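You operate a simulated robot arm through the tools that you are given. There is no shell and no other tool. Be economical: measure what you need, move in short steps, check, and stop when the job is done.

Carry out the task below with a simulated two-armed robot. There is one attempt and no reset: what you move stays moved.

TASK
Brush the tall stand clean, then strip the cone's ring onto it.
Fine: hold the stand, then the cone. The ring lies on the stand's plate; the red brush goes back; the bare cone slides straight back onto the STORE mat. Set down upright: red brush. What is to be rubbed or washed off counts as gone when no trace of it is left.
Where things are to end (x, y in the base frame): stepped cone within 40 mm of [670, -290].

It is judged by the outcome, as a careful person would: the job done as asked, and still so three seconds after it is handed in. It fails if anything else is knocked over, pushed out of place, dropped, spilled or broken.

THE ROBOT
Two 7-joint arms with two-finger parallel grippers on one trunk, on a base that drives. Base frame: it is fixed to the floor where the robot stands at the start and does not move with it; the origin is under the middle of the robot, x ahead of it, y to its left, z up; the surface under the hand at the start is at about z = 800. Readings come in mm, rad, newtons and seconds.
The left shoulder is at the start at [71, 156, 1080], the right one opposite. Places, roughly: grey stand [500, 3000, 1000]; plate of the tall stand [500, 100, 1000]; red brush (6x4x7 cm) [500, -100, 800]. Payload 3.91 kg a hand.
The tool frame of a hand sits at the grasp point between the pads (the TCP): z along the fingers, y along the line on which they close. The tips reach 30 mm beyond it. Largest opening 110 mm; finger width 20, thickness 10; the body of the gripper, 48 by 112 mm, starts 55 mm behind the TCP.
Orientation is that of the tool frame in the base frame, as a unit quaternion [x, y, z, w]. With the fingers straight down and closing along the base's y, the tool's x points along the base's -x, its y along +y and its z along -z.

THE INTERFACE
- The arms move only by the tool nudge_tool. It takes "left_increments", "right_increments" or both (then of equal length, played together; a hand with none holds still); each is a list of rows, each a list of 3 entries, a list of its own where there are three numbers: the shift along the tool's x, y, z in units of 40 mm (1.0 is 40 mm), then the turn, a rotation vector about the tool's x, y, z in units of 6 degrees (1.0 is 6 degrees), then the opening, from 0 (shut) to 1 (fully open). In form: [[[x, y, z], [wx, wy, wz], hand], ...]. A call has 1 to 20 rows; each row shifts and turns the commanded pose from where the row before left it, along the tool's axes as they then stand. A call with a number of a shift or a turn outside -1 to 1 is refused whole. Rows are played at 5 a second. More than 50 mm and 0.15 rad between two rows, or a gripper value outside its range, and nothing of the call is played. Where a pose cannot be reached the arm comes as near as it can. A force on the tool above 40 N (or 10 N above the force at the start of the call, whichever is more), or a blocked arm, ends the call early, and 0.2 s more pass. The fingers move at their own pace (about 108 mm/s each) and stop on an object; they squeeze with about 32 N. The grip force told is the motor's: it shows also when the fingers shut on nothing. Time passes only in rows, and 0.2 s behind the last, so rows that do not move let the fingers close. The reply holds the time, the measured pose of the TCP, the force on the tool along the base axes, the opening and the grip force, in the units named above and with some noise, with the torque about the TCP (base axes, N m) and any sound that the robot's microphone picked up, and new pictures: "pictures" is both (left out), scene, wrist or none (wrist: the cameras of the hands that moved).
- Cameras (640 x 400 px; columns grow to the right, rows downward): "scene" is now at [139.4, -13.8, 1312.5]; the picture's right is [-0.16, -0.99, 0.00], its down [-0.51, 0.08, -0.86] and it looks along [0.84, -0.14, -0.52] (base axes); focal length 214 px, centre (320, 200). "left" rides on the left gripper at [72, -17, -103] in its tool frame; the picture's right is [0.23, 0.97, 0.00], its down [-0.76, 0.18, -0.62] and it looks along [-0.61, 0.14, 0.78] (tool axes); focal length 222 px, centre (320, 200). "right" rides on the right gripper at [72, 17, -103] in its tool frame; the picture's right is [-0.23, 0.97, 0.00], its down [-0.76, -0.18, -0.62] and it looks along [-0.61, -0.14, 0.78] (tool axes); focal length 222 px, centre (320, 200). There is no depth. A picture from a camera that has moved, and an enlarged one, comes with that camera's place and axes in the base frame and with its lens.
- lift_body(by): slides the trunk up (or, below 0, down) by that many mm; the arms and the scene camera ride with it, the base frame stays. It gives what a move gives, with no picture.
- steer(legs): drives the robot by 1 to 6 legs, each [ahead, left, turn to the left] in mm, mm and rad, along the robot's own axes; the way and the turn of a leg run together, so that a leg with both is an arc; at most 1500 mm and 3.142 rad a leg. The arms and the cameras ride along, it lands a little off, and it stops where it bumps. It gives what a move gives, and a new picture of the scene camera.
- turn_head(pan, tilt): turns the head with the scene camera to pan (to the left, within 1.501 rad either way) and tilt (down, from -0.506 to 1.204), counted from straight ahead of the robot. It gives what a move gives, and a new picture of the scene camera.
- inspect(camera, box): a new picture of the part [left, top, right, bottom] of that camera's present view, enlarged. No time passes.
- sign_off(): hands the job in; it is judged then, once.

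Work in short steps. Places have to be worked out from the pictures, the camera data and where the tool is seen: move nearer, look again, correct. Check each grasp and each placing, and mend what went wrong. You have 120 turns and 260 pictures in all, those below and enlarged ones among them. Open the grippers and draw the arms clear of the work before you hand the job in, unless the task says otherwise; then end with one line.

The tools are called by a JSON object that holds its "op" and its "data". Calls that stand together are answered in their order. nudge_tool: Moves the arms, as the interface text tells. Its arguments: {"type":"object","properties":{"left_increments":{"type":"array","items":{"type":"array"}},"right_increments":{"type":"array","items":{"type":"array"}},"pictures":{"type":"string","enum":["both","scene","wrist","none"]}},"required":[]} The other tools are called the same way: lift_body (by) slides the trunk up or down; steer (legs) drives the base; turn_head (pan, tilt) turns the head that bears the scene camera; inspect (camera, box) takes an enlarged picture of a part of a camera's view; sign_off () hands the job in.

At the start:

```text
time_s: 0.0
left_ee_pos: [607.4, 205.9, 1241.3]
left_tcp_rot: [0.001, 1.0, 0.0, 0.0]
left_ft_force: [-0.3, 0.0, 0.5]
left_ft_torque: [-0.02, 0.02, 0.0]
left_width: 110.1
left_gripper_force: 0.1
right_ee_pos: [643.9, -362.1, 1282.6]
right_tcp_rot: [0.001, 1.0, 0.0, 0.0]
right_ft_force: [0.2, 0.6, 0.2]
right_ft_torque: [0.01, 0.0, -0.03]
right_width: 109.9
right_gripper_force: 0.0
trunk travel left (down, up): [-525.0, 415.0]
robot x, y, heading: [5.8, 2.1, 0.0]
head pan, tilt: [-0.161, 0.545]
```

scene: 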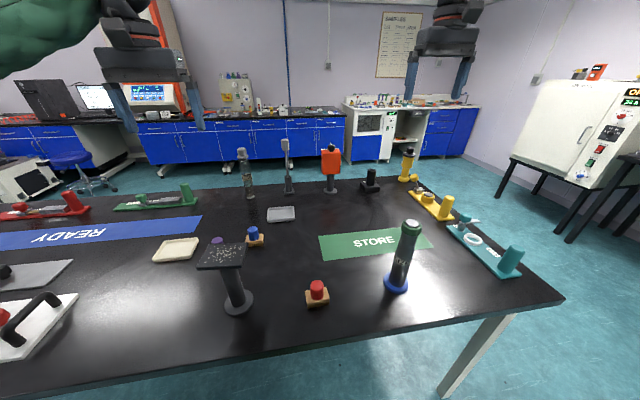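
right: 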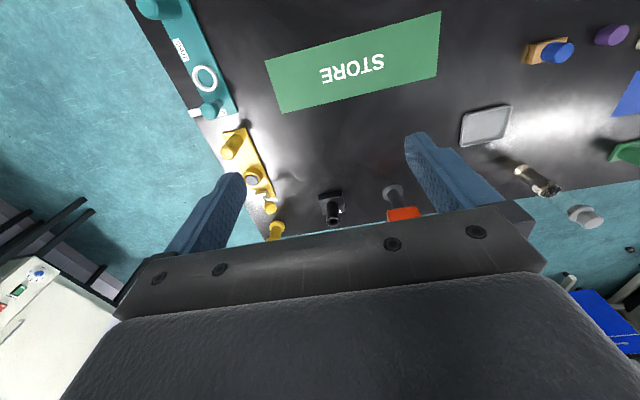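
left: 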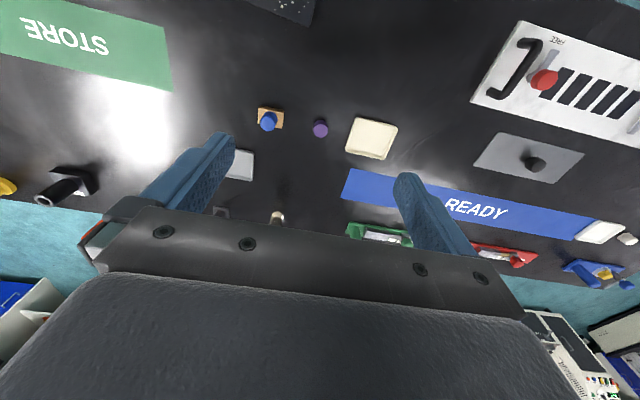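

I'll take enlarged views of the tall stand, brush and the presumed cone first.

{"op": "inspect", "data": {"camera": "scene", "box": [180, 210, 340, 330]}}

{"op": "inspect", "data": {"camera": "scene", "box": [340, 200, 500, 310]}}

{"op": "inspect", "data": {"camera": "scene", "box": [220, 130, 540, 290]}}

```text
3.33 times, centred on (260, 270) of scene
camera zoom: at [139.4, -13.8, 1312.5], right [-0.16, -0.99, 0.0], down [-0.51, 0.08, -0.86], along [0.84, -0.14, -0.52], focal length 715 px, centre (520, -33)
```

zoom: 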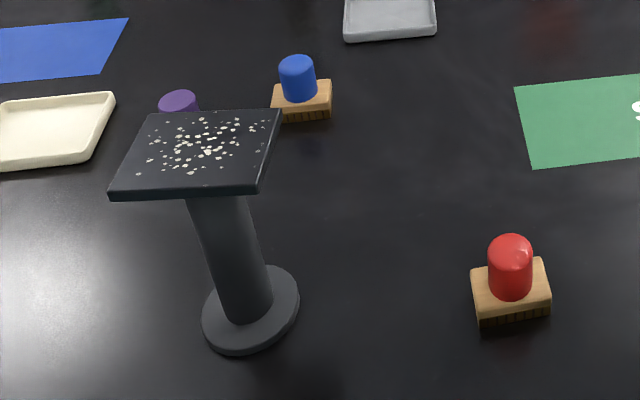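

```text
3.64 times, centred on (420, 255) of scene
camera zoom: at [139.4, -13.8, 1312.5], right [-0.16, -0.99, 0.0], down [-0.51, 0.08, -0.86], along [0.84, -0.14, -0.52], focal length 780 px, centre (-44, 0)
```

zoom: 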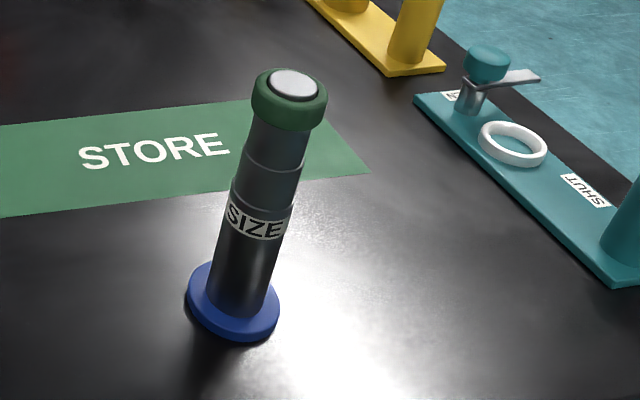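

```text
2.00 times, centred on (380, 210) of scene
camera zoom: at [139.4, -13.8, 1312.5], right [-0.16, -0.99, 0.0], down [-0.51, 0.08, -0.86], along [0.84, -0.14, -0.52], focal length 429 px, centre (200, 180)
```

zoom: 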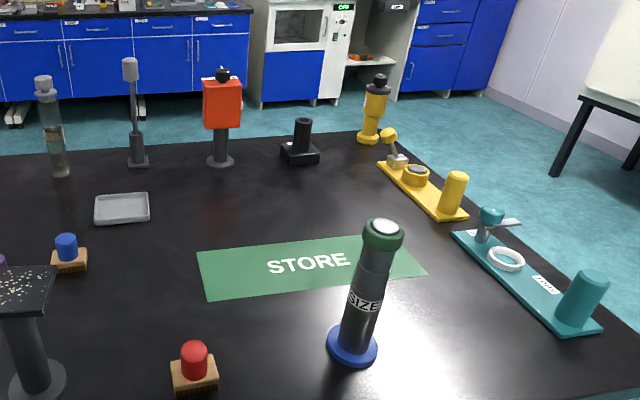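

The cone stands near (485,-288) with a green ring on top. The brush is near (478,-64) and the stand's column near (496,133). I back the base up so the left hand can approach the column from my side, pointing forward.

{"op": "steer", "data": {"legs": [[-160, 0, 0]]}}

```text
time_s: 1.4
left_ee_pos: [442.9, 206.5, 1242.5]
left_tcp_rot: [0.0, 1.0, -0.001, 0.001]
left_ft_force: [-0.5, 0.6, 0.2]
left_ft_torque: [0.01, -0.02, -0.01]
left_width: 109.9
left_gripper_force: 0.1
right_ee_pos: [480.4, -362.3, 1285.5]
right_tcp_rot: [0.001, 1.0, 0.0, 0.0]
right_ft_force: [0.1, -1.1, 0.0]
right_ft_torque: [0.0, -0.05, -0.02]
right_width: 109.9
right_gripper_force: 0.1
trunk travel left (down, up): [-525.0, 415.0]
robot x, y, heading: [-162.2, -0.5, 0.003]
head pan, tilt: [-0.161, 0.545]
camera scene: at [-24.2, -13.9, 1312.7], right [-0.16, -0.99, 0.0], down [-0.51, 0.08, -0.86], along [0.85, -0.14, -0.52], focal length 214 px, centre (320, 200)
```

scene: 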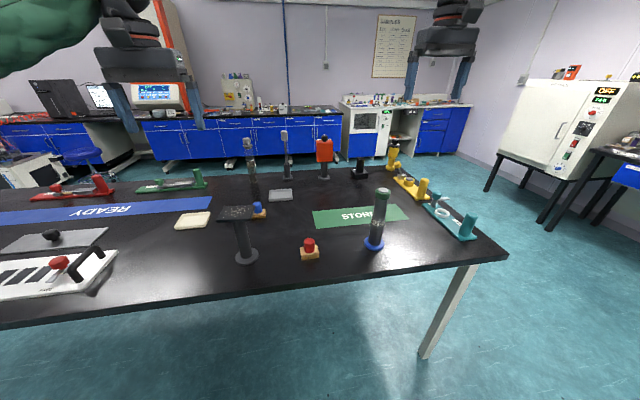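

I tilt the left hand forward by 60° and shift it to the column's line. The right hand keeps clear.

{"op": "nudge_tool", "data": {"left_increments": [[[0, -0.18, 0], [0, -1, 0], 1], [[0, -0.18, 0], [0, -1, 0], 1], [[0, -0.18, 0], [0, -1, 0], 1], [[0, -0.18, 0], [0, -1, 0], 1], [[0, -0.18, 0], [0, -1, 0], 1], [[0, -0.18, 0], [0, -1, 0], 1], [[0, -0.18, 0], [0, -1, 0], 1], [[0, -0.18, 0], [0, -1, 0], 1], [[0, -0.18, 0], [0, -1, 0], 1], [[0, -0.18, 0], [0, -1, 0], 1]]}}

```text
time_s: 3.6
left_ee_pos: [444.6, 134.2, 1239.4]
left_tcp_rot: [0.0, 0.866, 0.0, 0.5]
left_ft_force: [-0.3, 0.5, -0.5]
left_ft_torque: [-0.02, -0.01, 0.02]
left_width: 110.1
left_gripper_force: 0.1
right_ee_pos: [482.2, -362.0, 1282.8]
right_tcp_rot: [0.001, 1.0, 0.0, 0.0]
right_ft_force: [-0.3, 0.1, 0.7]
right_ft_torque: [0.0, -0.02, 0.02]
right_width: 109.9
right_gripper_force: 0.1
trunk travel left (down, up): [-525.0, 415.0]
robot x, y, heading: [-162.3, 1.1, -0.002]
head pan, tilt: [-0.161, 0.545]
camera scene: at [-22.2, -14.1, 1312.5], right [-0.16, -0.99, 0.0], down [-0.51, 0.08, -0.86], along [0.84, -0.14, -0.52], focal length 214 px, centre (320, 200)
camera left: at [318.2, 118.1, 1230.5], right [-0.11, 0.97, -0.2], down [-0.16, 0.18, 0.97], along [0.98, 0.14, 0.14], focal length 222 px, centre (320, 200)
```

scene: 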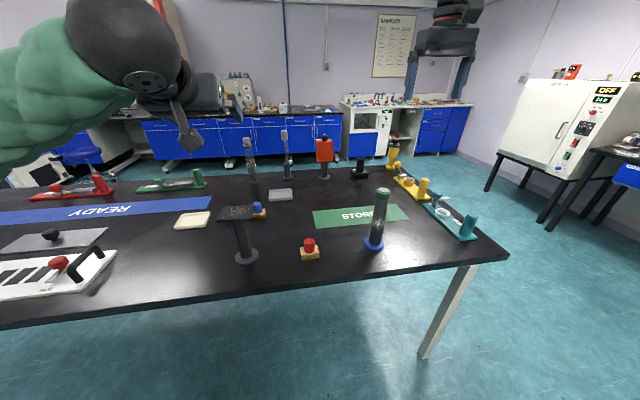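
left: 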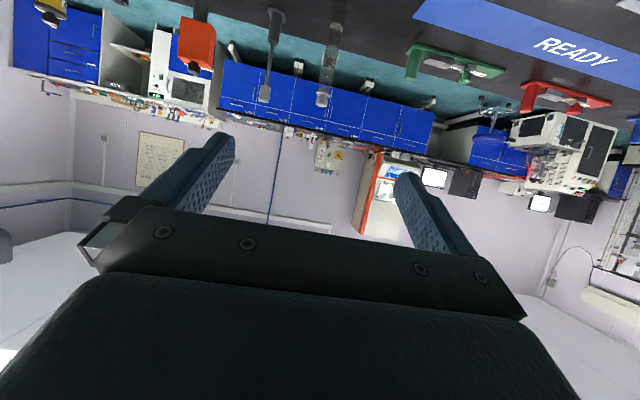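

The arm took the tilt. I zoom in on the stand, brush and cone to triangulate them from the second viewpoint.

{"op": "inspect", "data": {"camera": "scene", "box": [200, 190, 330, 271]}}

{"op": "inspect", "data": {"camera": "scene", "box": [300, 180, 430, 261]}}

```text
4.92 times, centred on (265, 230) of scene
camera zoom: at [-22.2, -14.1, 1312.5], right [-0.16, -0.99, 0.0], down [-0.51, 0.08, -0.86], along [0.84, -0.14, -0.52], focal length 1056 px, centre (591, 50)
```

zoom: 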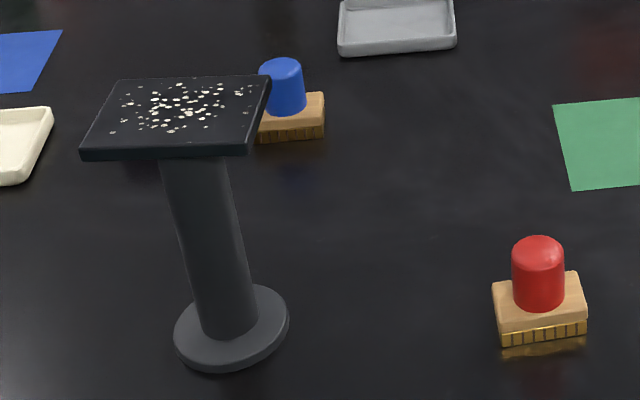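

```text
4.92 times, centred on (365, 220) of scene
camera zoom: at [-22.2, -14.1, 1312.5], right [-0.16, -0.99, 0.0], down [-0.51, 0.08, -0.86], along [0.84, -0.14, -0.52], focal length 1056 px, centre (98, 99)
```

zoom: 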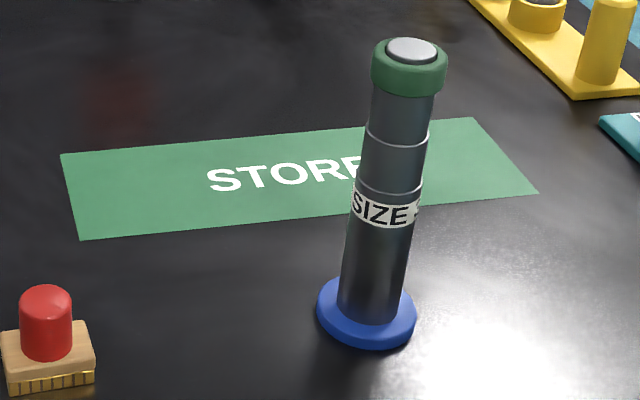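

Column centre is about (497,135) with the plate top near z=975. The plate measures about 72×86 mm and is turned by about -7°. I lower the left hand to a standoff in front of the column.

{"op": "nudge_tool", "data": {"left_increments": [[[0.89, 0, 0.3275], [0, 0, 0], 1], [[0.89, 0, 0.3275], [0, 0, 0], 1], [[0.89, 0, 0.3275], [0, 0, 0], 1], [[0.89, 0, 0.3275], [0, 0, 0], 1], [[0.89, 0, 0.3275], [0, 0, 0], 1], [[0.89, 0, 0.3275], [0, 0, 0], 1], [[0.89, 0, 0.3275], [0, 0, 0], 1], [[0.89, 0, 0.3275], [0, 0, 0], 1]]}}

```text
time_s: 5.4
left_ee_pos: [447.7, 119.2, 950.2]
left_tcp_rot: [0.0, 0.866, 0.0, 0.5]
left_ft_force: [0.2, -0.8, 0.3]
left_ft_torque: [0.03, 0.04, 0.02]
left_width: 110.2
left_gripper_force: 0.1
left hand out of reach, approached as far as the arm can: row 4, 5, 6, 7, 8
right_ee_pos: [482.8, -362.3, 1283.6]
right_tcp_rot: [0.001, 1.0, 0.0, 0.0]
right_ft_force: [0.4, 0.0, 0.0]
right_ft_torque: [0.01, 0.0, 0.01]
right_width: 110.1
right_gripper_force: 0.0
trunk travel left (down, up): [-525.0, 415.0]
robot x, y, heading: [-161.3, -0.2, -0.001]
head pan, tilt: [-0.161, 0.545]
camera scene: at [-21.8, -13.7, 1312.4], right [-0.16, -0.99, 0.0], down [-0.51, 0.08, -0.86], along [0.84, -0.14, -0.52], focal length 214 px, centre (320, 200)
camera left: at [322.6, 102.8, 940.2], right [-0.11, 0.97, -0.2], down [-0.16, 0.18, 0.97], along [0.98, 0.14, 0.13], focal length 222 px, centre (320, 200)
```

scene: 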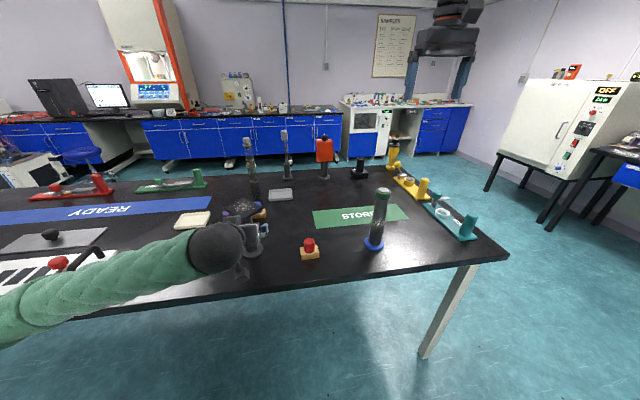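
left: 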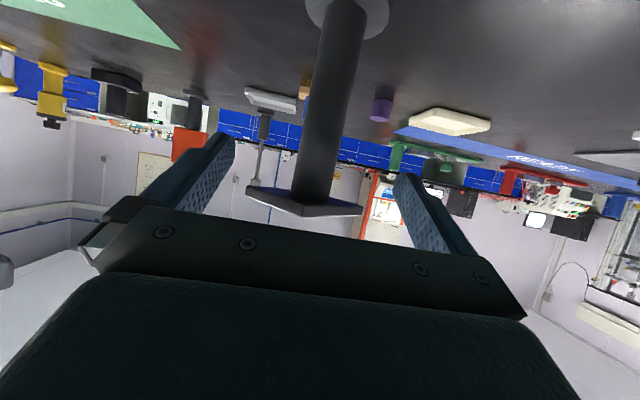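

The hand was too near the trunk for the pose asked. I back the base up another 60 mm, which pulls the hand straight away from the stand.

{"op": "steer", "data": {"legs": [[-60, 0, 0]]}}

{"op": "nudge_tool", "data": {"left_increments": [[[0, 0, 0], [0, 0, 0], 1], [[0, 0.05, 0], [0, 0, 0], 1]], "pictures": "wrist"}}

```text
time_s: 6.4
left_ee_pos: [384.1, 120.0, 952.5]
left_tcp_rot: [0.0, 0.866, 0.0, 0.501]
left_ft_force: [-0.5, 0.0, 0.7]
left_ft_torque: [0.0, 0.0, -0.03]
left_width: 110.0
left_gripper_force: 0.0
right_ee_pos: [418.4, -361.1, 1284.9]
right_tcp_rot: [0.0, 1.0, 0.0, 0.002]
right_ft_force: [0.0, 0.0, 1.0]
right_ft_torque: [-0.01, -0.05, 0.0]
right_width: 110.2
right_gripper_force: 0.1
trunk travel left (down, up): [-525.0, 415.0]
robot x, y, heading: [-220.1, 1.4, 0.004]
head pan, tilt: [-0.161, 0.545]
camera scene: at [-86.2, -13.8, 1312.9], right [-0.16, -0.99, 0.0], down [-0.51, 0.08, -0.86], along [0.85, -0.14, -0.52], focal length 214 px, centre (320, 200)
```

scene: 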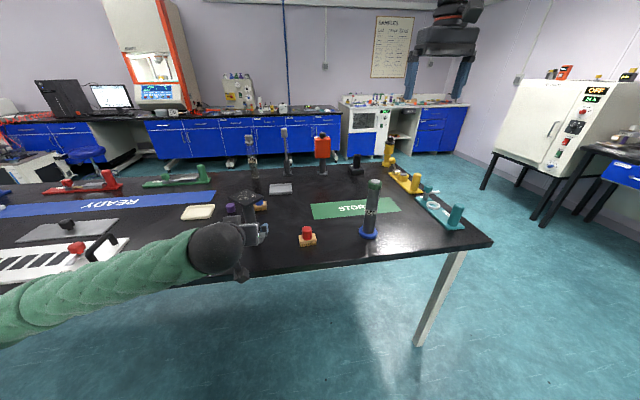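

```text
time_s: 7.0
left_ee_pos: [388.5, 121.7, 950.6]
left_tcp_rot: [0.0, 0.866, 0.0, 0.5]
left_ft_force: [-0.2, -0.1, 0.1]
left_ft_torque: [0.0, -0.02, 0.03]
left_width: 110.0
left_gripper_force: 0.0
right_ee_pos: [421.9, -361.1, 1283.8]
right_tcp_rot: [0.001, 1.0, 0.0, 0.001]
right_ft_force: [0.7, -0.2, -0.7]
right_ft_torque: [0.02, 0.03, 0.03]
right_width: 109.8
right_gripper_force: 0.0
trunk travel left (down, up): [-525.0, 415.0]
robot x, y, heading: [-221.4, -4.9, -0.001]
head pan, tilt: [-0.161, 0.545]
camera left: at [261.7, 104.8, 941.3], right [-0.11, 0.97, -0.2], down [-0.16, 0.18, 0.97], along [0.98, 0.14, 0.13], focal length 222 px, centre (320, 200)
```

left: 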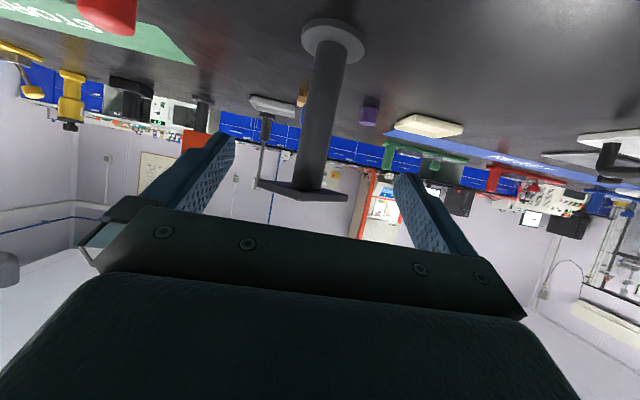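

The column sits near y≈129. I move along the tool axis to about 60 mm short of it and look again.

{"op": "nudge_tool", "data": {"left_increments": [[[0.01, 0.06, 0.57], [0, 0, 0], 1], [[0.01, 0.06, 0.58], [0, 0, 0], 1], [[0.01, 0.06, 0.58], [0, 0, 0], 1], [[0, 0, 0], [0, 0, 0], 1]], "pictures": "both"}}

```text
time_s: 8.0
left_ee_pos: [446.8, 126.7, 918.7]
left_tcp_rot: [0.0, 0.866, 0.0, 0.5]
left_ft_force: [0.4, -0.1, 0.1]
left_ft_torque: [-0.02, 0.01, -0.02]
left_width: 110.0
left_gripper_force: 0.1
right_ee_pos: [422.3, -361.9, 1284.7]
right_tcp_rot: [0.0, 1.0, 0.0, 0.0]
right_ft_force: [0.3, -0.5, -0.3]
right_ft_torque: [0.02, 0.04, 0.01]
right_width: 109.7
right_gripper_force: 0.0
trunk travel left (down, up): [-525.0, 415.0]
robot x, y, heading: [-224.7, -3.7, -0.002]
head pan, tilt: [-0.161, 0.545]
camera scene: at [-83.6, -14.0, 1312.5], right [-0.16, -0.99, 0.0], down [-0.51, 0.08, -0.86], along [0.84, -0.14, -0.52], focal length 214 px, centre (320, 200)
camera left: at [320.7, 110.9, 907.0], right [-0.11, 0.97, -0.2], down [-0.16, 0.18, 0.97], along [0.98, 0.14, 0.13], focal length 222 px, centre (320, 200)
```

scene: 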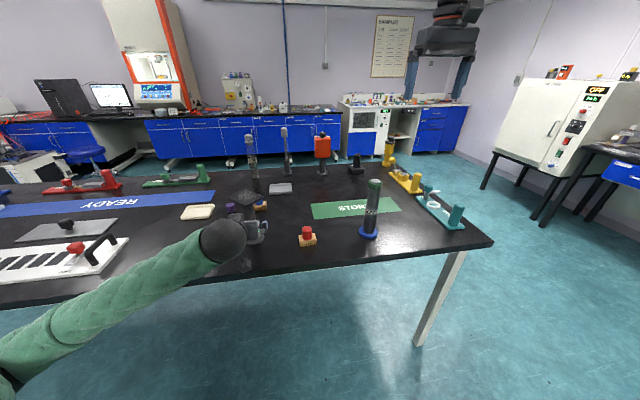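
left: 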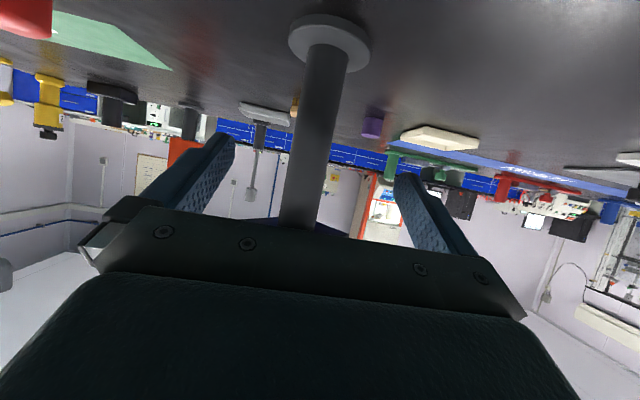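

In the wrist view the column axis is about 5 mm to the right of the tool axis and roughly 70 mm ahead. I correct that and advance around the column.

{"op": "nudge_tool", "data": {"left_increments": [[[0, -0.13, 0], [0, 0, 0], 1], [[0, 0, 0.6], [0, 0, 0], 1], [[0, 0, 0.6], [0, 0, 0], 1], [[0, 0, 0.5], [0, 0, 0], 1], [[0, 0, 0], [0, 0, 0], 1]], "pictures": "wrist"}}

{"op": "inspect", "data": {"camera": "scene", "box": [180, 160, 340, 260]}}

```text
time_s: 9.2
left_ee_pos: [504.8, 123.6, 880.9]
left_tcp_rot: [-0.001, 0.866, 0.001, 0.5]
left_ft_force: [-1.1, 0.4, -0.6]
left_ft_torque: [-0.01, 0.0, 0.04]
left_width: 109.8
left_gripper_force: 0.0
right_ee_pos: [420.5, -361.2, 1285.6]
right_tcp_rot: [0.0, 1.0, 0.001, 0.001]
right_ft_force: [-0.4, 0.5, 0.8]
right_ft_torque: [0.01, -0.02, -0.02]
right_width: 110.1
right_gripper_force: 0.0
trunk travel left (down, up): [-525.0, 415.0]
robot x, y, heading: [-222.3, 1.7, -0.005]
head pan, tilt: [-0.161, 0.545]
camera left: at [379.0, 106.9, 871.8], right [-0.11, 0.97, -0.2], down [-0.16, 0.18, 0.97], along [0.98, 0.14, 0.13], focal length 222 px, centre (320, 200)
```

left: 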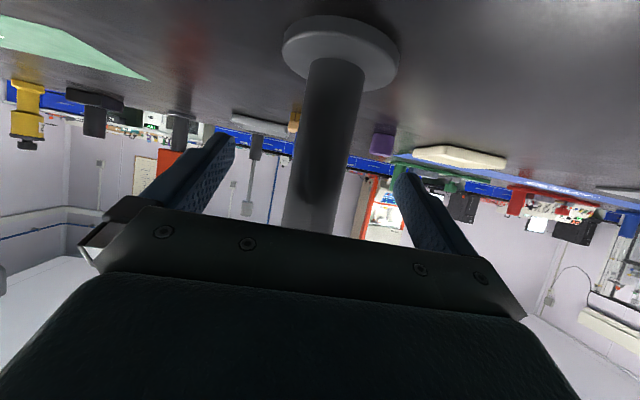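

```text
4.00 times, centred on (260, 210) of scene
camera zoom: at [-83.6, -13.9, 1312.5], right [-0.16, -0.99, 0.0], down [-0.51, 0.08, -0.86], along [0.84, -0.14, -0.52], focal length 858 px, centre (560, 160)
```

zoom: 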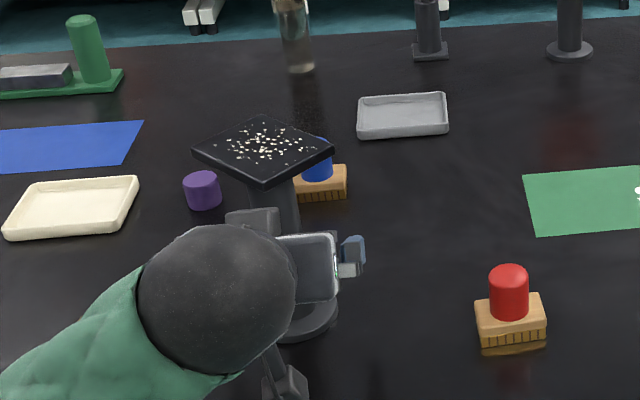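

The plate now sits diamond-wise, so my earlier over-reach must have turned the stand about 40° clockwise and shifted it about 20 mm. To mend it, I centre on the column, swing the open hand 40° clockwise around it, grip, then turn the stand back.

{"op": "nudge_tool", "data": {"left_increments": [[[-0.125, -0.05, 0.22], [0, 0, 0], 1], [[0, 0, 0], [0.825, 0, 0.476], 1], [[0, 0, 0], [0.825, 0, 0.476], 1], [[0, 0, 0], [0.825, 0, 0.476], 1], [[0, 0, 0], [0.825, 0, 0.476], 1], [[0, 0, 0], [0.825, 0, 0.476], 1], [[0, 0, 0], [0.825, 0, 0.476], 1], [[0, 0, 0], [0.825, 0, 0.476], 1], [[0, 0, 0], [0, 0, 0], 1]], "pictures": "wrist"}}

{"op": "inspect", "data": {"camera": "scene", "box": [180, 160, 340, 260]}}

```text
time_s: 11.2
left_ee_pos: [515.6, 121.5, 880.2]
left_tcp_rot: [0.297, 0.813, -0.171, 0.47]
left_ft_force: [-0.2, -1.0, -0.5]
left_ft_torque: [-0.04, -0.01, 0.0]
left_width: 110.0
left_gripper_force: 0.1
right_ee_pos: [420.8, -361.1, 1284.1]
right_tcp_rot: [0.0, 1.0, 0.0, 0.001]
right_ft_force: [-0.2, 0.6, 0.7]
right_ft_torque: [-0.03, -0.03, 0.02]
right_width: 110.1
right_gripper_force: 0.1
trunk travel left (down, up): [-525.0, 415.0]
robot x, y, heading: [-220.1, 0.0, 0.0]
head pan, tilt: [-0.161, 0.545]
camera left: at [408.0, 189.2, 870.6], right [0.54, 0.82, -0.2], down [-0.01, 0.24, 0.97], along [0.84, -0.52, 0.13], focal length 222 px, centre (320, 200)
```

left: 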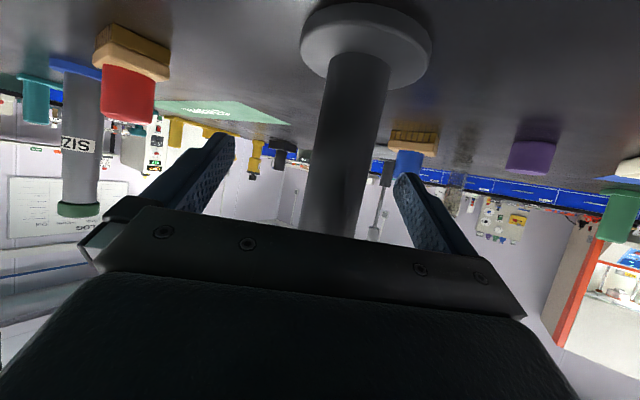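

```text
4.00 times, centred on (260, 210) of scene
camera zoom: at [-83.3, -14.0, 1312.5], right [-0.16, -0.99, 0.0], down [-0.51, 0.08, -0.86], along [0.84, -0.14, -0.52], focal length 858 px, centre (560, 160)
```

zoom: 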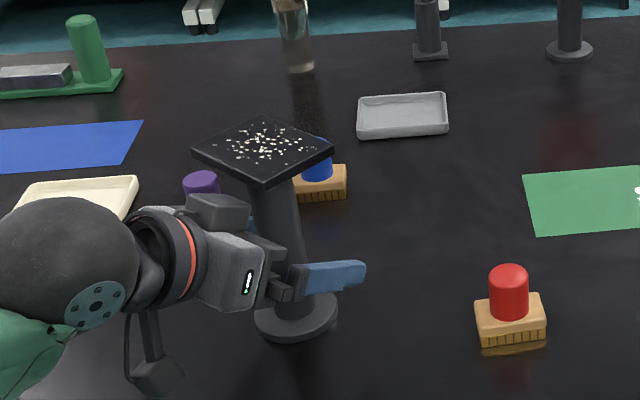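

The column sits about 9 mm toward tool +y. I centre on it and close the grip.

{"op": "nudge_tool", "data": {"left_increments": [[[0, 0.22, 0], [0, 0, 0], 1], [[0, 0, 0], [0, 0, 0], 0.5], [[0, 0, 0], [0, 0, 0], 0.2], [[0, 0, 0], [0, 0, 0], 0], [[0, 0, 0], [0, 0, 0], 0]], "pictures": "wrist"}}

```text
time_s: 12.4
left_ee_pos: [521.4, 127.9, 882.0]
left_tcp_rot: [0.296, 0.814, -0.171, 0.47]
left_ft_force: [0.9, -1.0, 1.7]
left_ft_torque: [-0.13, -0.03, -0.01]
left_width: 35.4
left_gripper_force: 32.0
right_ee_pos: [420.9, -361.1, 1284.0]
right_tcp_rot: [0.0, 1.0, -0.001, 0.001]
right_ft_force: [0.0, 0.0, -0.5]
right_ft_torque: [0.01, 0.01, 0.02]
right_width: 109.9
right_gripper_force: 0.0
trunk travel left (down, up): [-525.0, 415.0]
robot x, y, heading: [-220.5, 3.4, -0.002]
head pan, tilt: [-0.161, 0.545]
camera left: at [414.3, 195.9, 871.1], right [0.54, 0.82, -0.2], down [-0.01, 0.24, 0.97], along [0.84, -0.52, 0.13], focal length 222 px, centre (320, 200)
```

left: 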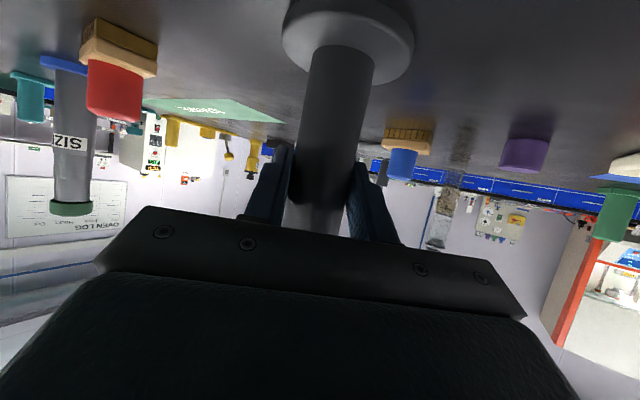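

Gripped at 35 mm width. I slide the stand back by (-22,+14) and turn it 40° counterclockwise to its original place.

{"op": "nudge_tool", "data": {"left_increments": [[[0.16, -0.042, -0.28], [0, 0, 0], 0], [[0.16, -0.042, -0.28], [0, 0, 0], 0], [[0, 0, 0], [-0.825, 0, -0.476], 0], [[0, 0, 0], [-0.825, 0, -0.476], 0], [[0, 0, 0], [-0.825, 0, -0.476], 0], [[0, 0, 0], [-0.825, 0, -0.476], 0], [[0, 0, 0], [-0.825, 0, -0.476], 0], [[0, 0, 0], [-0.825, 0, -0.476], 0], [[0, 0, 0], [-0.825, 0, -0.476], 0], [[0, 0, 0], [0, 0, 0], 0]], "pictures": "none"}}

{"op": "inspect", "data": {"camera": "scene", "box": [180, 160, 340, 260]}}

```text
time_s: 14.6
left_ee_pos: [497.7, 143.2, 882.7]
left_tcp_rot: [-0.001, 0.866, 0.001, 0.5]
left_ft_force: [-0.6, 1.1, -0.1]
left_ft_torque: [0.15, -0.1, 0.04]
left_width: 35.4
left_gripper_force: 32.0
right_ee_pos: [421.8, -361.4, 1284.4]
right_tcp_rot: [0.001, 1.0, 0.001, 0.001]
right_ft_force: [0.5, 0.1, 0.4]
right_ft_torque: [-0.02, -0.04, 0.05]
right_width: 109.9
right_gripper_force: 0.0
trunk travel left (down, up): [-525.0, 415.0]
robot x, y, heading: [-222.3, -2.9, 0.003]
head pan, tilt: [-0.161, 0.545]
```

```text
4.00 times, centred on (260, 210) of scene
camera zoom: at [-83.3, -13.5, 1312.5], right [-0.16, -0.99, 0.0], down [-0.51, 0.08, -0.86], along [0.84, -0.14, -0.52], focal length 858 px, centre (560, 160)
```

zoom: 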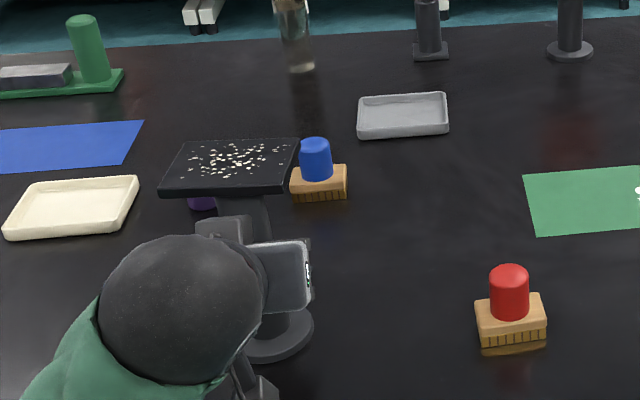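

The stand is back and held at about (498,143). Now the right hand goes above the brush.

{"op": "nudge_tool", "data": {"right_increments": [[[-0.16, 0.94, 0], [0, 0, 0], 1], [[-0.16, 0.94, 0], [0, 0, 0], 1], [[-0.16, 0.94, 0], [0, 0, 0], 1], [[-0.16, 0.94, 0], [0, 0, 0], 1], [[-0.16, 0.94, 0], [0, 0, 0], 1], [[-0.16, 0.94, 0], [0, 0, 0], 1], [[-0.16, 0.94, 0], [0, 0, 0], 1], [[-0.16, 0.94, 0], [0, 0, 0], 1], [[0, 0, 1], [0, 0, 0], 1], [[0, 0, 1], [0, 0, 0], 1], [[0, 0, 1], [0, 0, 0], 1], [[0, 0, 1], [0, 0, 0], 1], [[0, 0, 1], [0, 0, 0], 1], [[0, 0, 1], [0, 0, 0], 1], [[0, 0, 1], [0, 0, 0], 1], [[0, 0, 1], [0, 0, 0], 1]], "pictures": "wrist"}}

```text
time_s: 18.0
left_ee_pos: [499.3, 142.3, 881.9]
left_tcp_rot: [0.0, 0.866, 0.0, 0.5]
left_ft_force: [0.2, -0.4, -0.7]
left_ft_torque: [-0.03, 0.05, -0.02]
left_width: 35.2
left_gripper_force: 32.1
right_ee_pos: [469.5, -90.8, 963.1]
right_tcp_rot: [0.001, 1.0, 0.0, 0.001]
right_ft_force: [-0.2, 0.0, -0.2]
right_ft_torque: [0.0, -0.02, 0.01]
right_width: 110.0
right_gripper_force: 0.1
right hand out of reach, approached as far as the arm can: row 8
trunk travel left (down, up): [-525.0, 415.0]
robot x, y, heading: [-222.1, -1.7, -0.005]
head pan, tilt: [-0.161, 0.545]
camera right: at [396.4, -75.0, 1067.3], right [0.23, 0.97, 0.0], down [0.76, -0.18, 0.62], along [0.61, -0.14, -0.78], focal length 222 px, centre (320, 200)
```

right: 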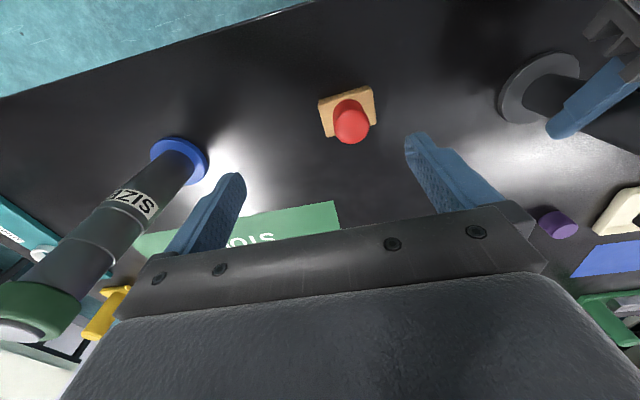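

The knob is at about (472,-62). I line up and descend around it with the fingers open.

{"op": "nudge_tool", "data": {"right_increments": [[[-0.06, 0.72, 0], [0, 0, 0], 1], [[0, 0, 0.6], [0, 0, 0], 1], [[0, 0, 0.6], [0, 0, 0], 1], [[0, 0, 0.6], [0, 0, 0], 1], [[0, 0, 0], [0, 0, 0], 1]], "pictures": "wrist"}}

```text
time_s: 19.2
left_ee_pos: [498.5, 142.4, 881.7]
left_tcp_rot: [0.0, 0.866, 0.0, 0.5]
left_ft_force: [0.6, -0.4, 1.3]
left_ft_torque: [-0.08, -0.12, 0.02]
left_width: 35.1
left_gripper_force: 32.3
right_ee_pos: [465.3, -74.2, 896.1]
right_tcp_rot: [0.0, 1.0, 0.0, 0.001]
right_ft_force: [0.5, -0.4, -0.4]
right_ft_torque: [0.01, 0.02, 0.0]
right_width: 110.3
right_gripper_force: 0.0
right hand out of reach, approached as far as the arm can: row 3, 4
trunk travel left (down, up): [-525.0, 415.0]
robot x, y, heading: [-221.3, 1.1, -0.003]
head pan, tilt: [-0.161, 0.545]
camera right: at [392.5, -59.1, 1000.2], right [0.23, 0.97, 0.0], down [0.76, -0.18, 0.62], along [0.61, -0.14, -0.78], focal length 222 px, centre (320, 200)
```

right: 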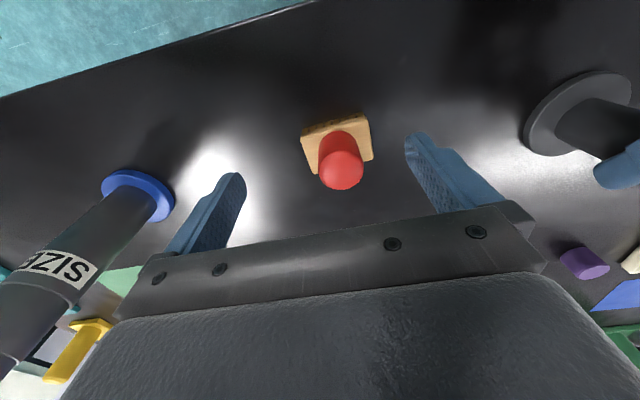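

The right hand falls just short on the inward side. I test whether yawing the hand counterclockwise opens up the reach.

{"op": "nudge_tool", "data": {"right_increments": [[[0, 0, 0], [0, 0, -1], 1], [[0, 0, 0], [0, 0, -1], 1], [[0, 0, 0], [0, 0, -1], 1], [[0, 0, 0], [0, 0, -1], 1], [[0, 0, 0], [0, 0, 0], 1]], "pictures": "none"}}

```text
time_s: 20.4
left_ee_pos: [499.2, 142.5, 881.2]
left_tcp_rot: [0.0, 0.866, 0.0, 0.5]
left_ft_force: [0.3, 0.3, 0.8]
left_ft_torque: [0.0, -0.11, 0.01]
left_width: 35.6
left_gripper_force: 32.2
right_ee_pos: [464.8, -75.6, 897.3]
right_tcp_rot: [-0.208, 0.978, 0.0, 0.001]
right_ft_force: [-0.2, -0.7, -0.6]
right_ft_torque: [-0.01, 0.02, 0.0]
right_width: 110.4
right_gripper_force: 0.0
trunk travel left (down, up): [-525.0, 415.0]
robot x, y, heading: [-223.2, -0.1, 0.002]
head pan, tilt: [-0.161, 0.545]
```

No complaint in that yaw. I now try the remaining shift and the descent.

{"op": "nudge_tool", "data": {"right_increments": [[[-0.32, 0.23, 0], [0, 0, 0], 1], [[0, 0, 0.25], [0, 0, 0], 1], [[0, 0, 0], [0, 0, 0], 1]], "pictures": "wrist"}}

```text
time_s: 21.2
left_ee_pos: [498.6, 141.9, 882.3]
left_tcp_rot: [0.0, 0.867, 0.0, 0.499]
left_ft_force: [-0.4, 0.8, 1.8]
left_ft_torque: [0.02, -0.1, 0.06]
left_width: 35.3
left_gripper_force: 32.0
right_ee_pos: [465.4, -76.9, 892.2]
right_tcp_rot: [-0.208, 0.978, 0.0, 0.001]
right_ft_force: [-0.6, -1.2, -1.5]
right_ft_torque: [0.02, -0.04, 0.01]
right_width: 109.9
right_gripper_force: 0.0
right hand out of reach, approached as far as the arm can: row 1, 2
trunk travel left (down, up): [-525.0, 415.0]
robot x, y, heading: [-223.0, -1.6, -0.005]
head pan, tilt: [-0.161, 0.545]
camera right: at [392.4, -91.6, 996.6], right [-0.19, 0.98, 0.0], down [0.77, 0.15, 0.62], along [0.61, 0.12, -0.78], focal length 222 px, centre (320, 200)
```

right: 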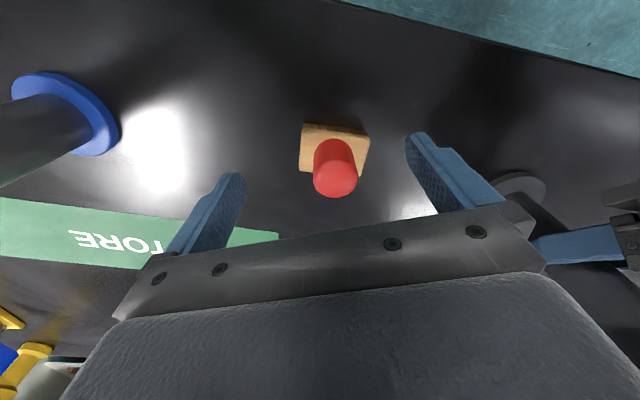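

Yaw makes no difference; the limit is on how far inward the wrist can go. I'll release the stand, raise the right hand, and shift the base left so the plate lies on the right arm's side. The left hand can then re-grip from the left.

{"op": "nudge_tool", "data": {"right_increments": [[[0, 0, -1], [0, 0, 0], 1], [[0, 0, -1], [0, 0, 0], 1], [[0, 0, -1], [0, 0, 1], 1], [[0, 0, -1], [0, 0, 1], 1], [[0, 0, -1], [0, 0, 1], 1], [[0, 0, -1], [0, 0, 1], 1], [[0, 0, -0.5], [0, 0, 0], 1]], "left_increments": [[[0, 0, 0], [0, 0, 0], 0.6], [[0, 0, 0], [0, 0, 0], 1], [[0, 0, 0], [0, 0, 0], 1], [[0, 0, -0.8], [0, 0, 0], 1], [[0, 0, -0.8], [0, 0, 0], 1], [[0, 0, -0.8], [0, 0, 0], 1], [[0, 0, -0.2], [0, 0, 0], 1]], "pictures": "scene"}}

```text
time_s: 22.8
left_ee_pos: [407.7, 142.6, 934.4]
left_tcp_rot: [0.0, 0.866, 0.0, 0.5]
left_ft_force: [-0.5, 0.3, 0.5]
left_ft_torque: [-0.01, 0.03, 0.01]
left_width: 110.1
left_gripper_force: 0.1
right_ee_pos: [466.0, -74.4, 1152.7]
right_tcp_rot: [0.001, 1.0, 0.0, -0.001]
right_ft_force: [-0.5, 0.1, 0.1]
right_ft_torque: [0.02, -0.01, 0.0]
right_width: 109.6
right_gripper_force: 0.1
trunk travel left (down, up): [-525.0, 415.0]
robot x, y, heading: [-222.1, 5.9, 0.005]
head pan, tilt: [-0.161, 0.545]
camera scene: at [-83.0, -13.7, 1312.4], right [-0.16, -0.99, 0.0], down [-0.51, 0.08, -0.86], along [0.84, -0.14, -0.52], focal length 214 px, centre (320, 200)
```

scene: 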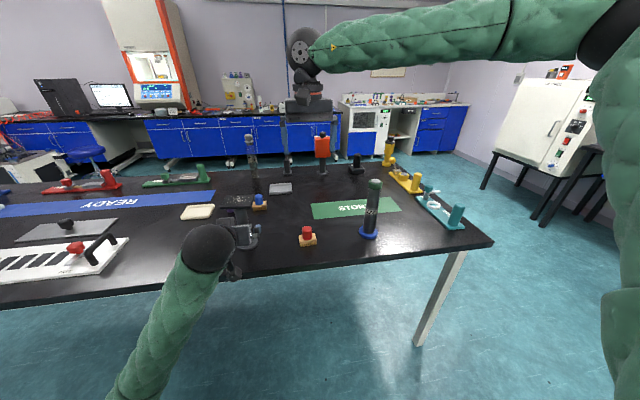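

Stand released without disturbance. I drive 227 mm to the left.

{"op": "steer", "data": {"legs": [[0, 227, 0]]}}

```text
time_s: 24.5
left_ee_pos: [408.5, 364.4, 933.4]
left_tcp_rot: [0.0, 0.866, 0.0, 0.5]
left_ft_force: [0.9, 1.4, -0.1]
left_ft_torque: [-0.02, 0.02, -0.04]
left_width: 110.1
left_gripper_force: 0.0
right_ee_pos: [465.2, 147.7, 1154.2]
right_tcp_rot: [0.0, 1.0, -0.001, 0.0]
right_ft_force: [-0.8, 1.1, -0.5]
right_ft_torque: [-0.05, -0.01, -0.01]
right_width: 110.0
right_gripper_force: 0.1
trunk travel left (down, up): [-525.0, 415.0]
robot x, y, heading: [-224.4, 218.8, 0.001]
head pan, tilt: [-0.161, 0.545]
camera scene: at [-83.1, 209.2, 1312.5], right [-0.16, -0.99, 0.0], down [-0.51, 0.08, -0.86], along [0.84, -0.14, -0.52], focal length 214 px, centre (320, 200)
```

scene: 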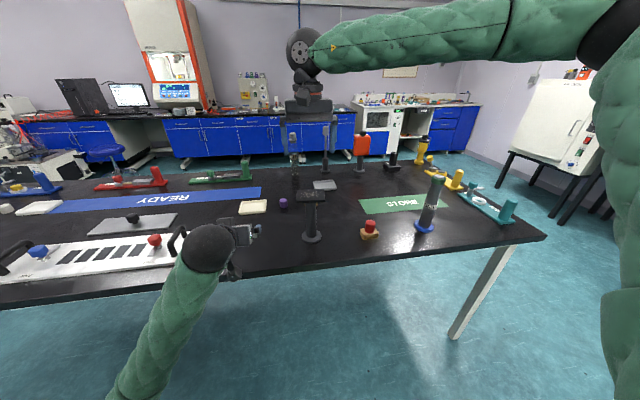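

Now I yaw the left hand 75° clockwise in place while the right hand returns above the brush.

{"op": "nudge_tool", "data": {"left_increments": [[[0, 0, 0], [0.825, 0, 0.476], 1], [[0, 0, 0], [0.825, 0, 0.476], 1], [[0, 0, 0], [0.825, 0, 0.476], 1], [[0, 0, 0], [0.825, 0, 0.476], 1], [[0, 0, 0], [0.825, 0, 0.476], 1], [[0, 0, 0], [0.825, 0, 0.476], 1], [[0, 0, 0], [0.825, 0, 0.476], 1], [[0, 0, 0], [0.825, 0, 0.476], 1], [[0, 0, 0], [0.825, 0, 0.476], 1], [[0, 0, 0], [0.825, 0, 0.476], 1], [[0, 0, 0], [0.825, 0, 0.476], 1], [[0, 0, 0], [0.825, 0, 0.476], 1], [[0, 0, 0], [0.825, 0, 0.476], 1]], "right_increments": [[[-0.0155, -0.403, 0], [0, 0, 0], 1], [[-0.0155, -0.403, 0], [0, 0, 0], 1], [[-0.0155, -0.403, 0], [0, 0, 0], 1], [[-0.0155, -0.403, 0], [0, 0, 0], 1], [[-0.0155, -0.403, 0], [0, 0, 0], 1], [[-0.0155, -0.403, 0], [0, 0, 0], 1], [[-0.0155, -0.403, 0], [0, 0, 0], 1], [[-0.0155, -0.403, 0], [0, 0, 0], 1], [[-0.0155, -0.403, 0], [0, 0, 0], 1], [[-0.0155, -0.403, 0], [0, 0, 0], 1], [[-0.0155, -0.403, 0], [0, 0, 0], 1], [[-0.0155, -0.403, 0], [0, 0, 0], 1], [[-0.0155, -0.403, 0], [0, 0, 0], 1]], "pictures": "both"}}

```text
time_s: 27.3
left_ee_pos: [408.5, 364.0, 934.0]
left_tcp_rot: [0.523, 0.69, -0.302, 0.398]
left_ft_force: [-0.2, 0.6, 0.0]
left_ft_torque: [-0.02, 0.0, -0.03]
left_width: 110.0
left_gripper_force: 0.1
right_ee_pos: [474.5, -65.2, 1152.8]
right_tcp_rot: [0.001, 1.0, 0.0, 0.002]
right_ft_force: [0.9, -0.5, 0.2]
right_ft_torque: [0.03, -0.03, -0.03]
right_width: 110.2
right_gripper_force: 0.0
trunk travel left (down, up): [-525.0, 415.0]
robot x, y, heading: [-225.2, 221.6, 0.004]
head pan, tilt: [-0.161, 0.545]
camera scene: at [-83.1, 207.3, 1312.5], right [-0.16, -0.99, 0.0], down [-0.51, 0.08, -0.86], along [0.84, -0.14, -0.52], focal length 214 px, centre (320, 200)
camera right: at [401.3, -48.0, 1257.6], right [0.23, 0.97, 0.0], down [0.76, -0.18, 0.62], along [0.61, -0.14, -0.78], focal length 222 px, centre (320, 200)
camera left: at [358.4, 480.3, 923.7], right [0.91, 0.37, -0.2], down [0.13, 0.2, 0.97], along [0.4, -0.91, 0.13], focal length 222 px, centre (320, 200)
```

scene: 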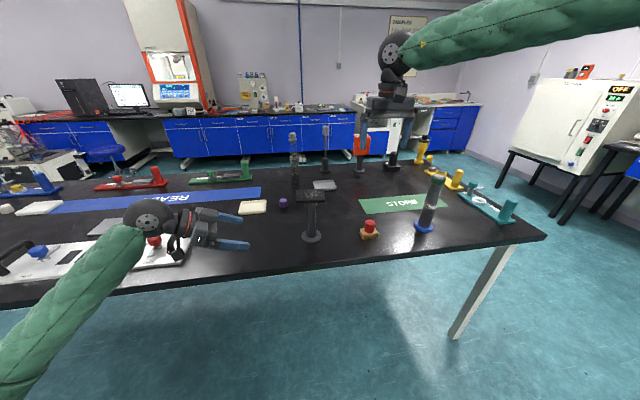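
right: 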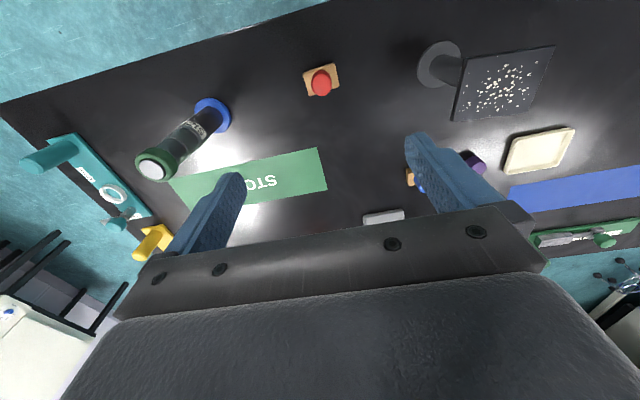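
left: 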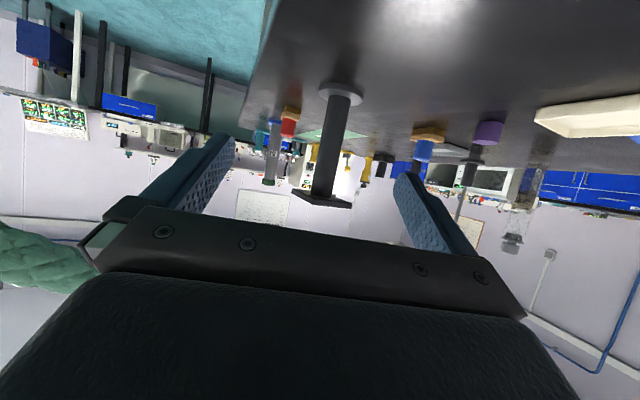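

Both poses are fine. I bring the left hand to 90 mm short of the column from the left.

{"op": "nudge_tool", "data": {"left_increments": [[[-0.461, 0.163, 0.889], [0, 0, 0], 1], [[-0.461, 0.163, 0.889], [0, 0, 0], 1], [[-0.461, 0.163, 0.889], [0, 0, 0], 1], [[-0.461, 0.163, 0.889], [0, 0, 0], 1], [[0, 0, 0], [0, 0, 0], 1]], "pictures": "wrist"}}

```text
time_s: 28.5
left_ee_pos: [477.9, 217.6, 926.7]
left_tcp_rot: [0.523, 0.69, -0.302, 0.399]
left_ft_force: [0.1, 0.6, 0.6]
left_ft_torque: [-0.03, -0.03, -0.02]
left_width: 110.0
left_gripper_force: 0.1
right_ee_pos: [472.8, -62.3, 1154.1]
right_tcp_rot: [0.0, 1.0, -0.001, 0.001]
right_ft_force: [-0.2, 0.9, -0.5]
right_ft_torque: [-0.01, -0.02, 0.04]
right_width: 110.0
right_gripper_force: 0.1
trunk travel left (down, up): [-525.0, 415.0]
robot x, y, heading: [-219.5, 222.7, -0.001]
head pan, tilt: [-0.161, 0.545]
camera left: at [427.7, 332.9, 916.1], right [0.91, 0.37, -0.2], down [0.13, 0.2, 0.97], along [0.4, -0.91, 0.13], focal length 222 px, centre (320, 200)
```

left: 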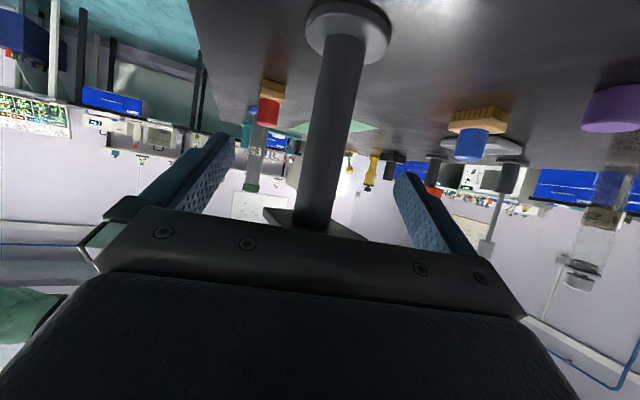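

The column is about 8 mm toward tool +y. I correct, advance 88 mm, and check before closing.

{"op": "nudge_tool", "data": {"left_increments": [[[0, 0.2, 0], [0, 0, 0], 1], [[0, 0, 0.75], [0, 0, 0], 1], [[0, 0, 0.75], [0, 0, 0], 1], [[0, 0, 0.7], [0, 0, 0], 1], [[0, 0, 0], [0, 0, 0], 1]], "pictures": "wrist"}}

```text
time_s: 29.7
left_ee_pos: [504.1, 144.4, 882.9]
left_tcp_rot: [0.523, 0.69, -0.302, 0.399]
left_ft_force: [0.1, 0.5, -0.2]
left_ft_torque: [-0.01, 0.0, 0.02]
left_width: 110.1
left_gripper_force: 0.1
right_ee_pos: [472.7, -63.6, 1153.4]
right_tcp_rot: [0.0, 1.0, 0.0, 0.001]
right_ft_force: [0.2, -0.2, 0.2]
right_ft_torque: [0.01, -0.01, 0.01]
right_width: 110.0
right_gripper_force: 0.1
trunk travel left (down, up): [-525.0, 415.0]
robot x, y, heading: [-221.7, 224.3, -0.0]
head pan, tilt: [-0.161, 0.545]
camera left: at [453.9, 261.8, 872.8], right [0.91, 0.37, -0.2], down [0.13, 0.2, 0.97], along [0.4, -0.91, 0.13], focal length 222 px, centre (320, 200)
```

left: 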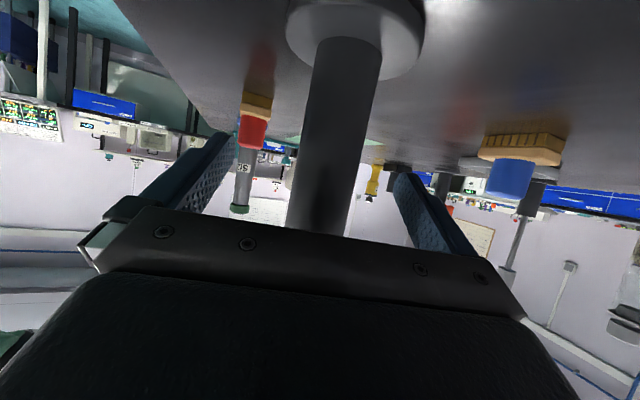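

Column is centred. I close the left hand, and lower the right hand over the brush at the same time to z≈910.

{"op": "nudge_tool", "data": {"left_increments": [[[0, 0.05, 0], [0, 0, 0], 0.6], [[0, 0, 0], [0, 0, 0], 0.3], [[0, 0, 0], [0, 0, 0], 0.1], [[0, 0, 0], [0, 0, 0], 0], [[0, 0, 0], [0, 0, 0], 0], [[0, 0, 0], [0, 0, 0], 0], [[0, 0, 0], [0, 0, 0], 0]], "right_increments": [[[0, 0, 1], [0, 0, 0], 1], [[0, 0, 1], [0, 0, 0], 1], [[0, 0, 1], [0, 0, 0], 1], [[0, 0, 1], [0, 0, 0], 1], [[0, 0, 1], [0, 0, 0], 1], [[0, 0, 1], [0, 0, 0], 1], [[0, 0, 0], [0, 0, 0], 1]], "pictures": "wrist"}}

```text
time_s: 31.3
left_ee_pos: [506.4, 145.7, 882.7]
left_tcp_rot: [0.523, 0.69, -0.302, 0.399]
left_ft_force: [-0.4, -0.7, 0.0]
left_ft_torque: [0.02, 0.03, 0.01]
left_width: 35.4
left_gripper_force: 32.0
right_ee_pos: [474.7, -63.4, 913.3]
right_tcp_rot: [0.0, 1.0, 0.0, 0.0]
right_ft_force: [-0.3, -0.1, 0.2]
right_ft_torque: [0.01, 0.0, 0.02]
right_width: 110.1
right_gripper_force: 0.1
trunk travel left (down, up): [-525.0, 415.0]
robot x, y, heading: [-220.0, 220.1, -0.001]
head pan, tilt: [-0.161, 0.545]
camera right: at [401.5, -47.8, 1017.4], right [0.23, 0.97, 0.0], down [0.76, -0.18, 0.62], along [0.61, -0.14, -0.78], focal length 222 px, centre (320, 200)
camera left: at [456.1, 262.1, 872.2], right [0.91, 0.37, -0.2], down [0.13, 0.2, 0.97], along [0.4, -0.91, 0.13], focal length 222 px, centre (320, 200)
```

right: 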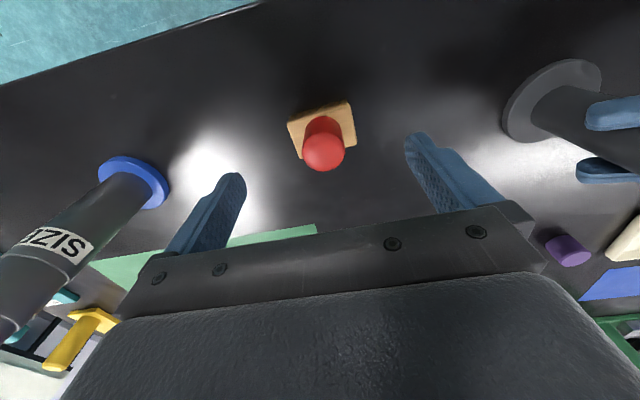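
left: 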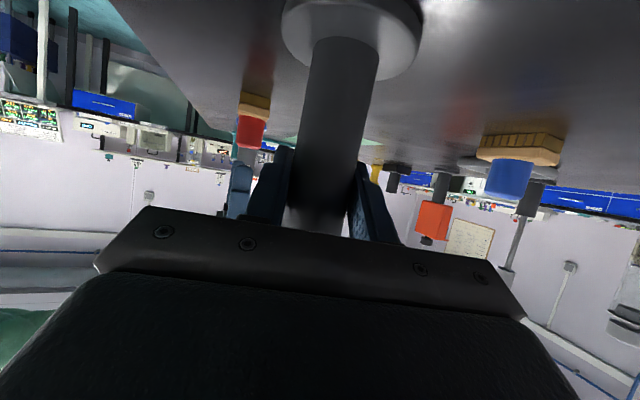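

The knob is centred under the right hand. I descend to z≈865 and close.

{"op": "nudge_tool", "data": {"right_increments": [[[0, 0, 0.6], [0, 0, 0], 1], [[0, 0, 0.6], [0, 0, 0], 1], [[0, 0, 0], [0, 0, 0], 0.6], [[0, 0, 0], [0, 0, 0], 0.3], [[0, 0, 0], [0, 0, 0], 0], [[0, 0, 0], [0, 0, 0], 0], [[0, 0, 0], [0, 0, 0], 0]], "pictures": "wrist"}}

```text
time_s: 32.9
left_ee_pos: [506.9, 146.6, 882.8]
left_tcp_rot: [0.523, 0.69, -0.302, 0.398]
left_ft_force: [0.1, 0.3, 0.3]
left_ft_torque: [0.01, -0.01, 0.03]
left_width: 35.4
left_gripper_force: 32.2
right_ee_pos: [474.0, -64.5, 864.8]
right_tcp_rot: [0.0, 1.0, 0.001, 0.0]
right_ft_force: [0.5, -0.3, -0.3]
right_ft_torque: [0.01, -0.02, 0.0]
right_width: 32.2
right_gripper_force: 32.3
trunk travel left (down, up): [-525.0, 415.0]
robot x, y, heading: [-222.0, 223.6, 0.001]
head pan, tilt: [-0.161, 0.545]
camera right: at [400.9, -47.6, 969.5], right [0.23, 0.97, 0.0], down [0.76, -0.18, 0.62], along [0.61, -0.14, -0.78], focal length 222 px, centre (320, 200)
```

right: 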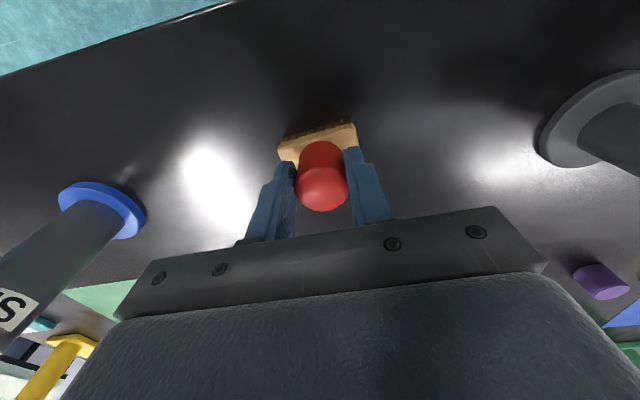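

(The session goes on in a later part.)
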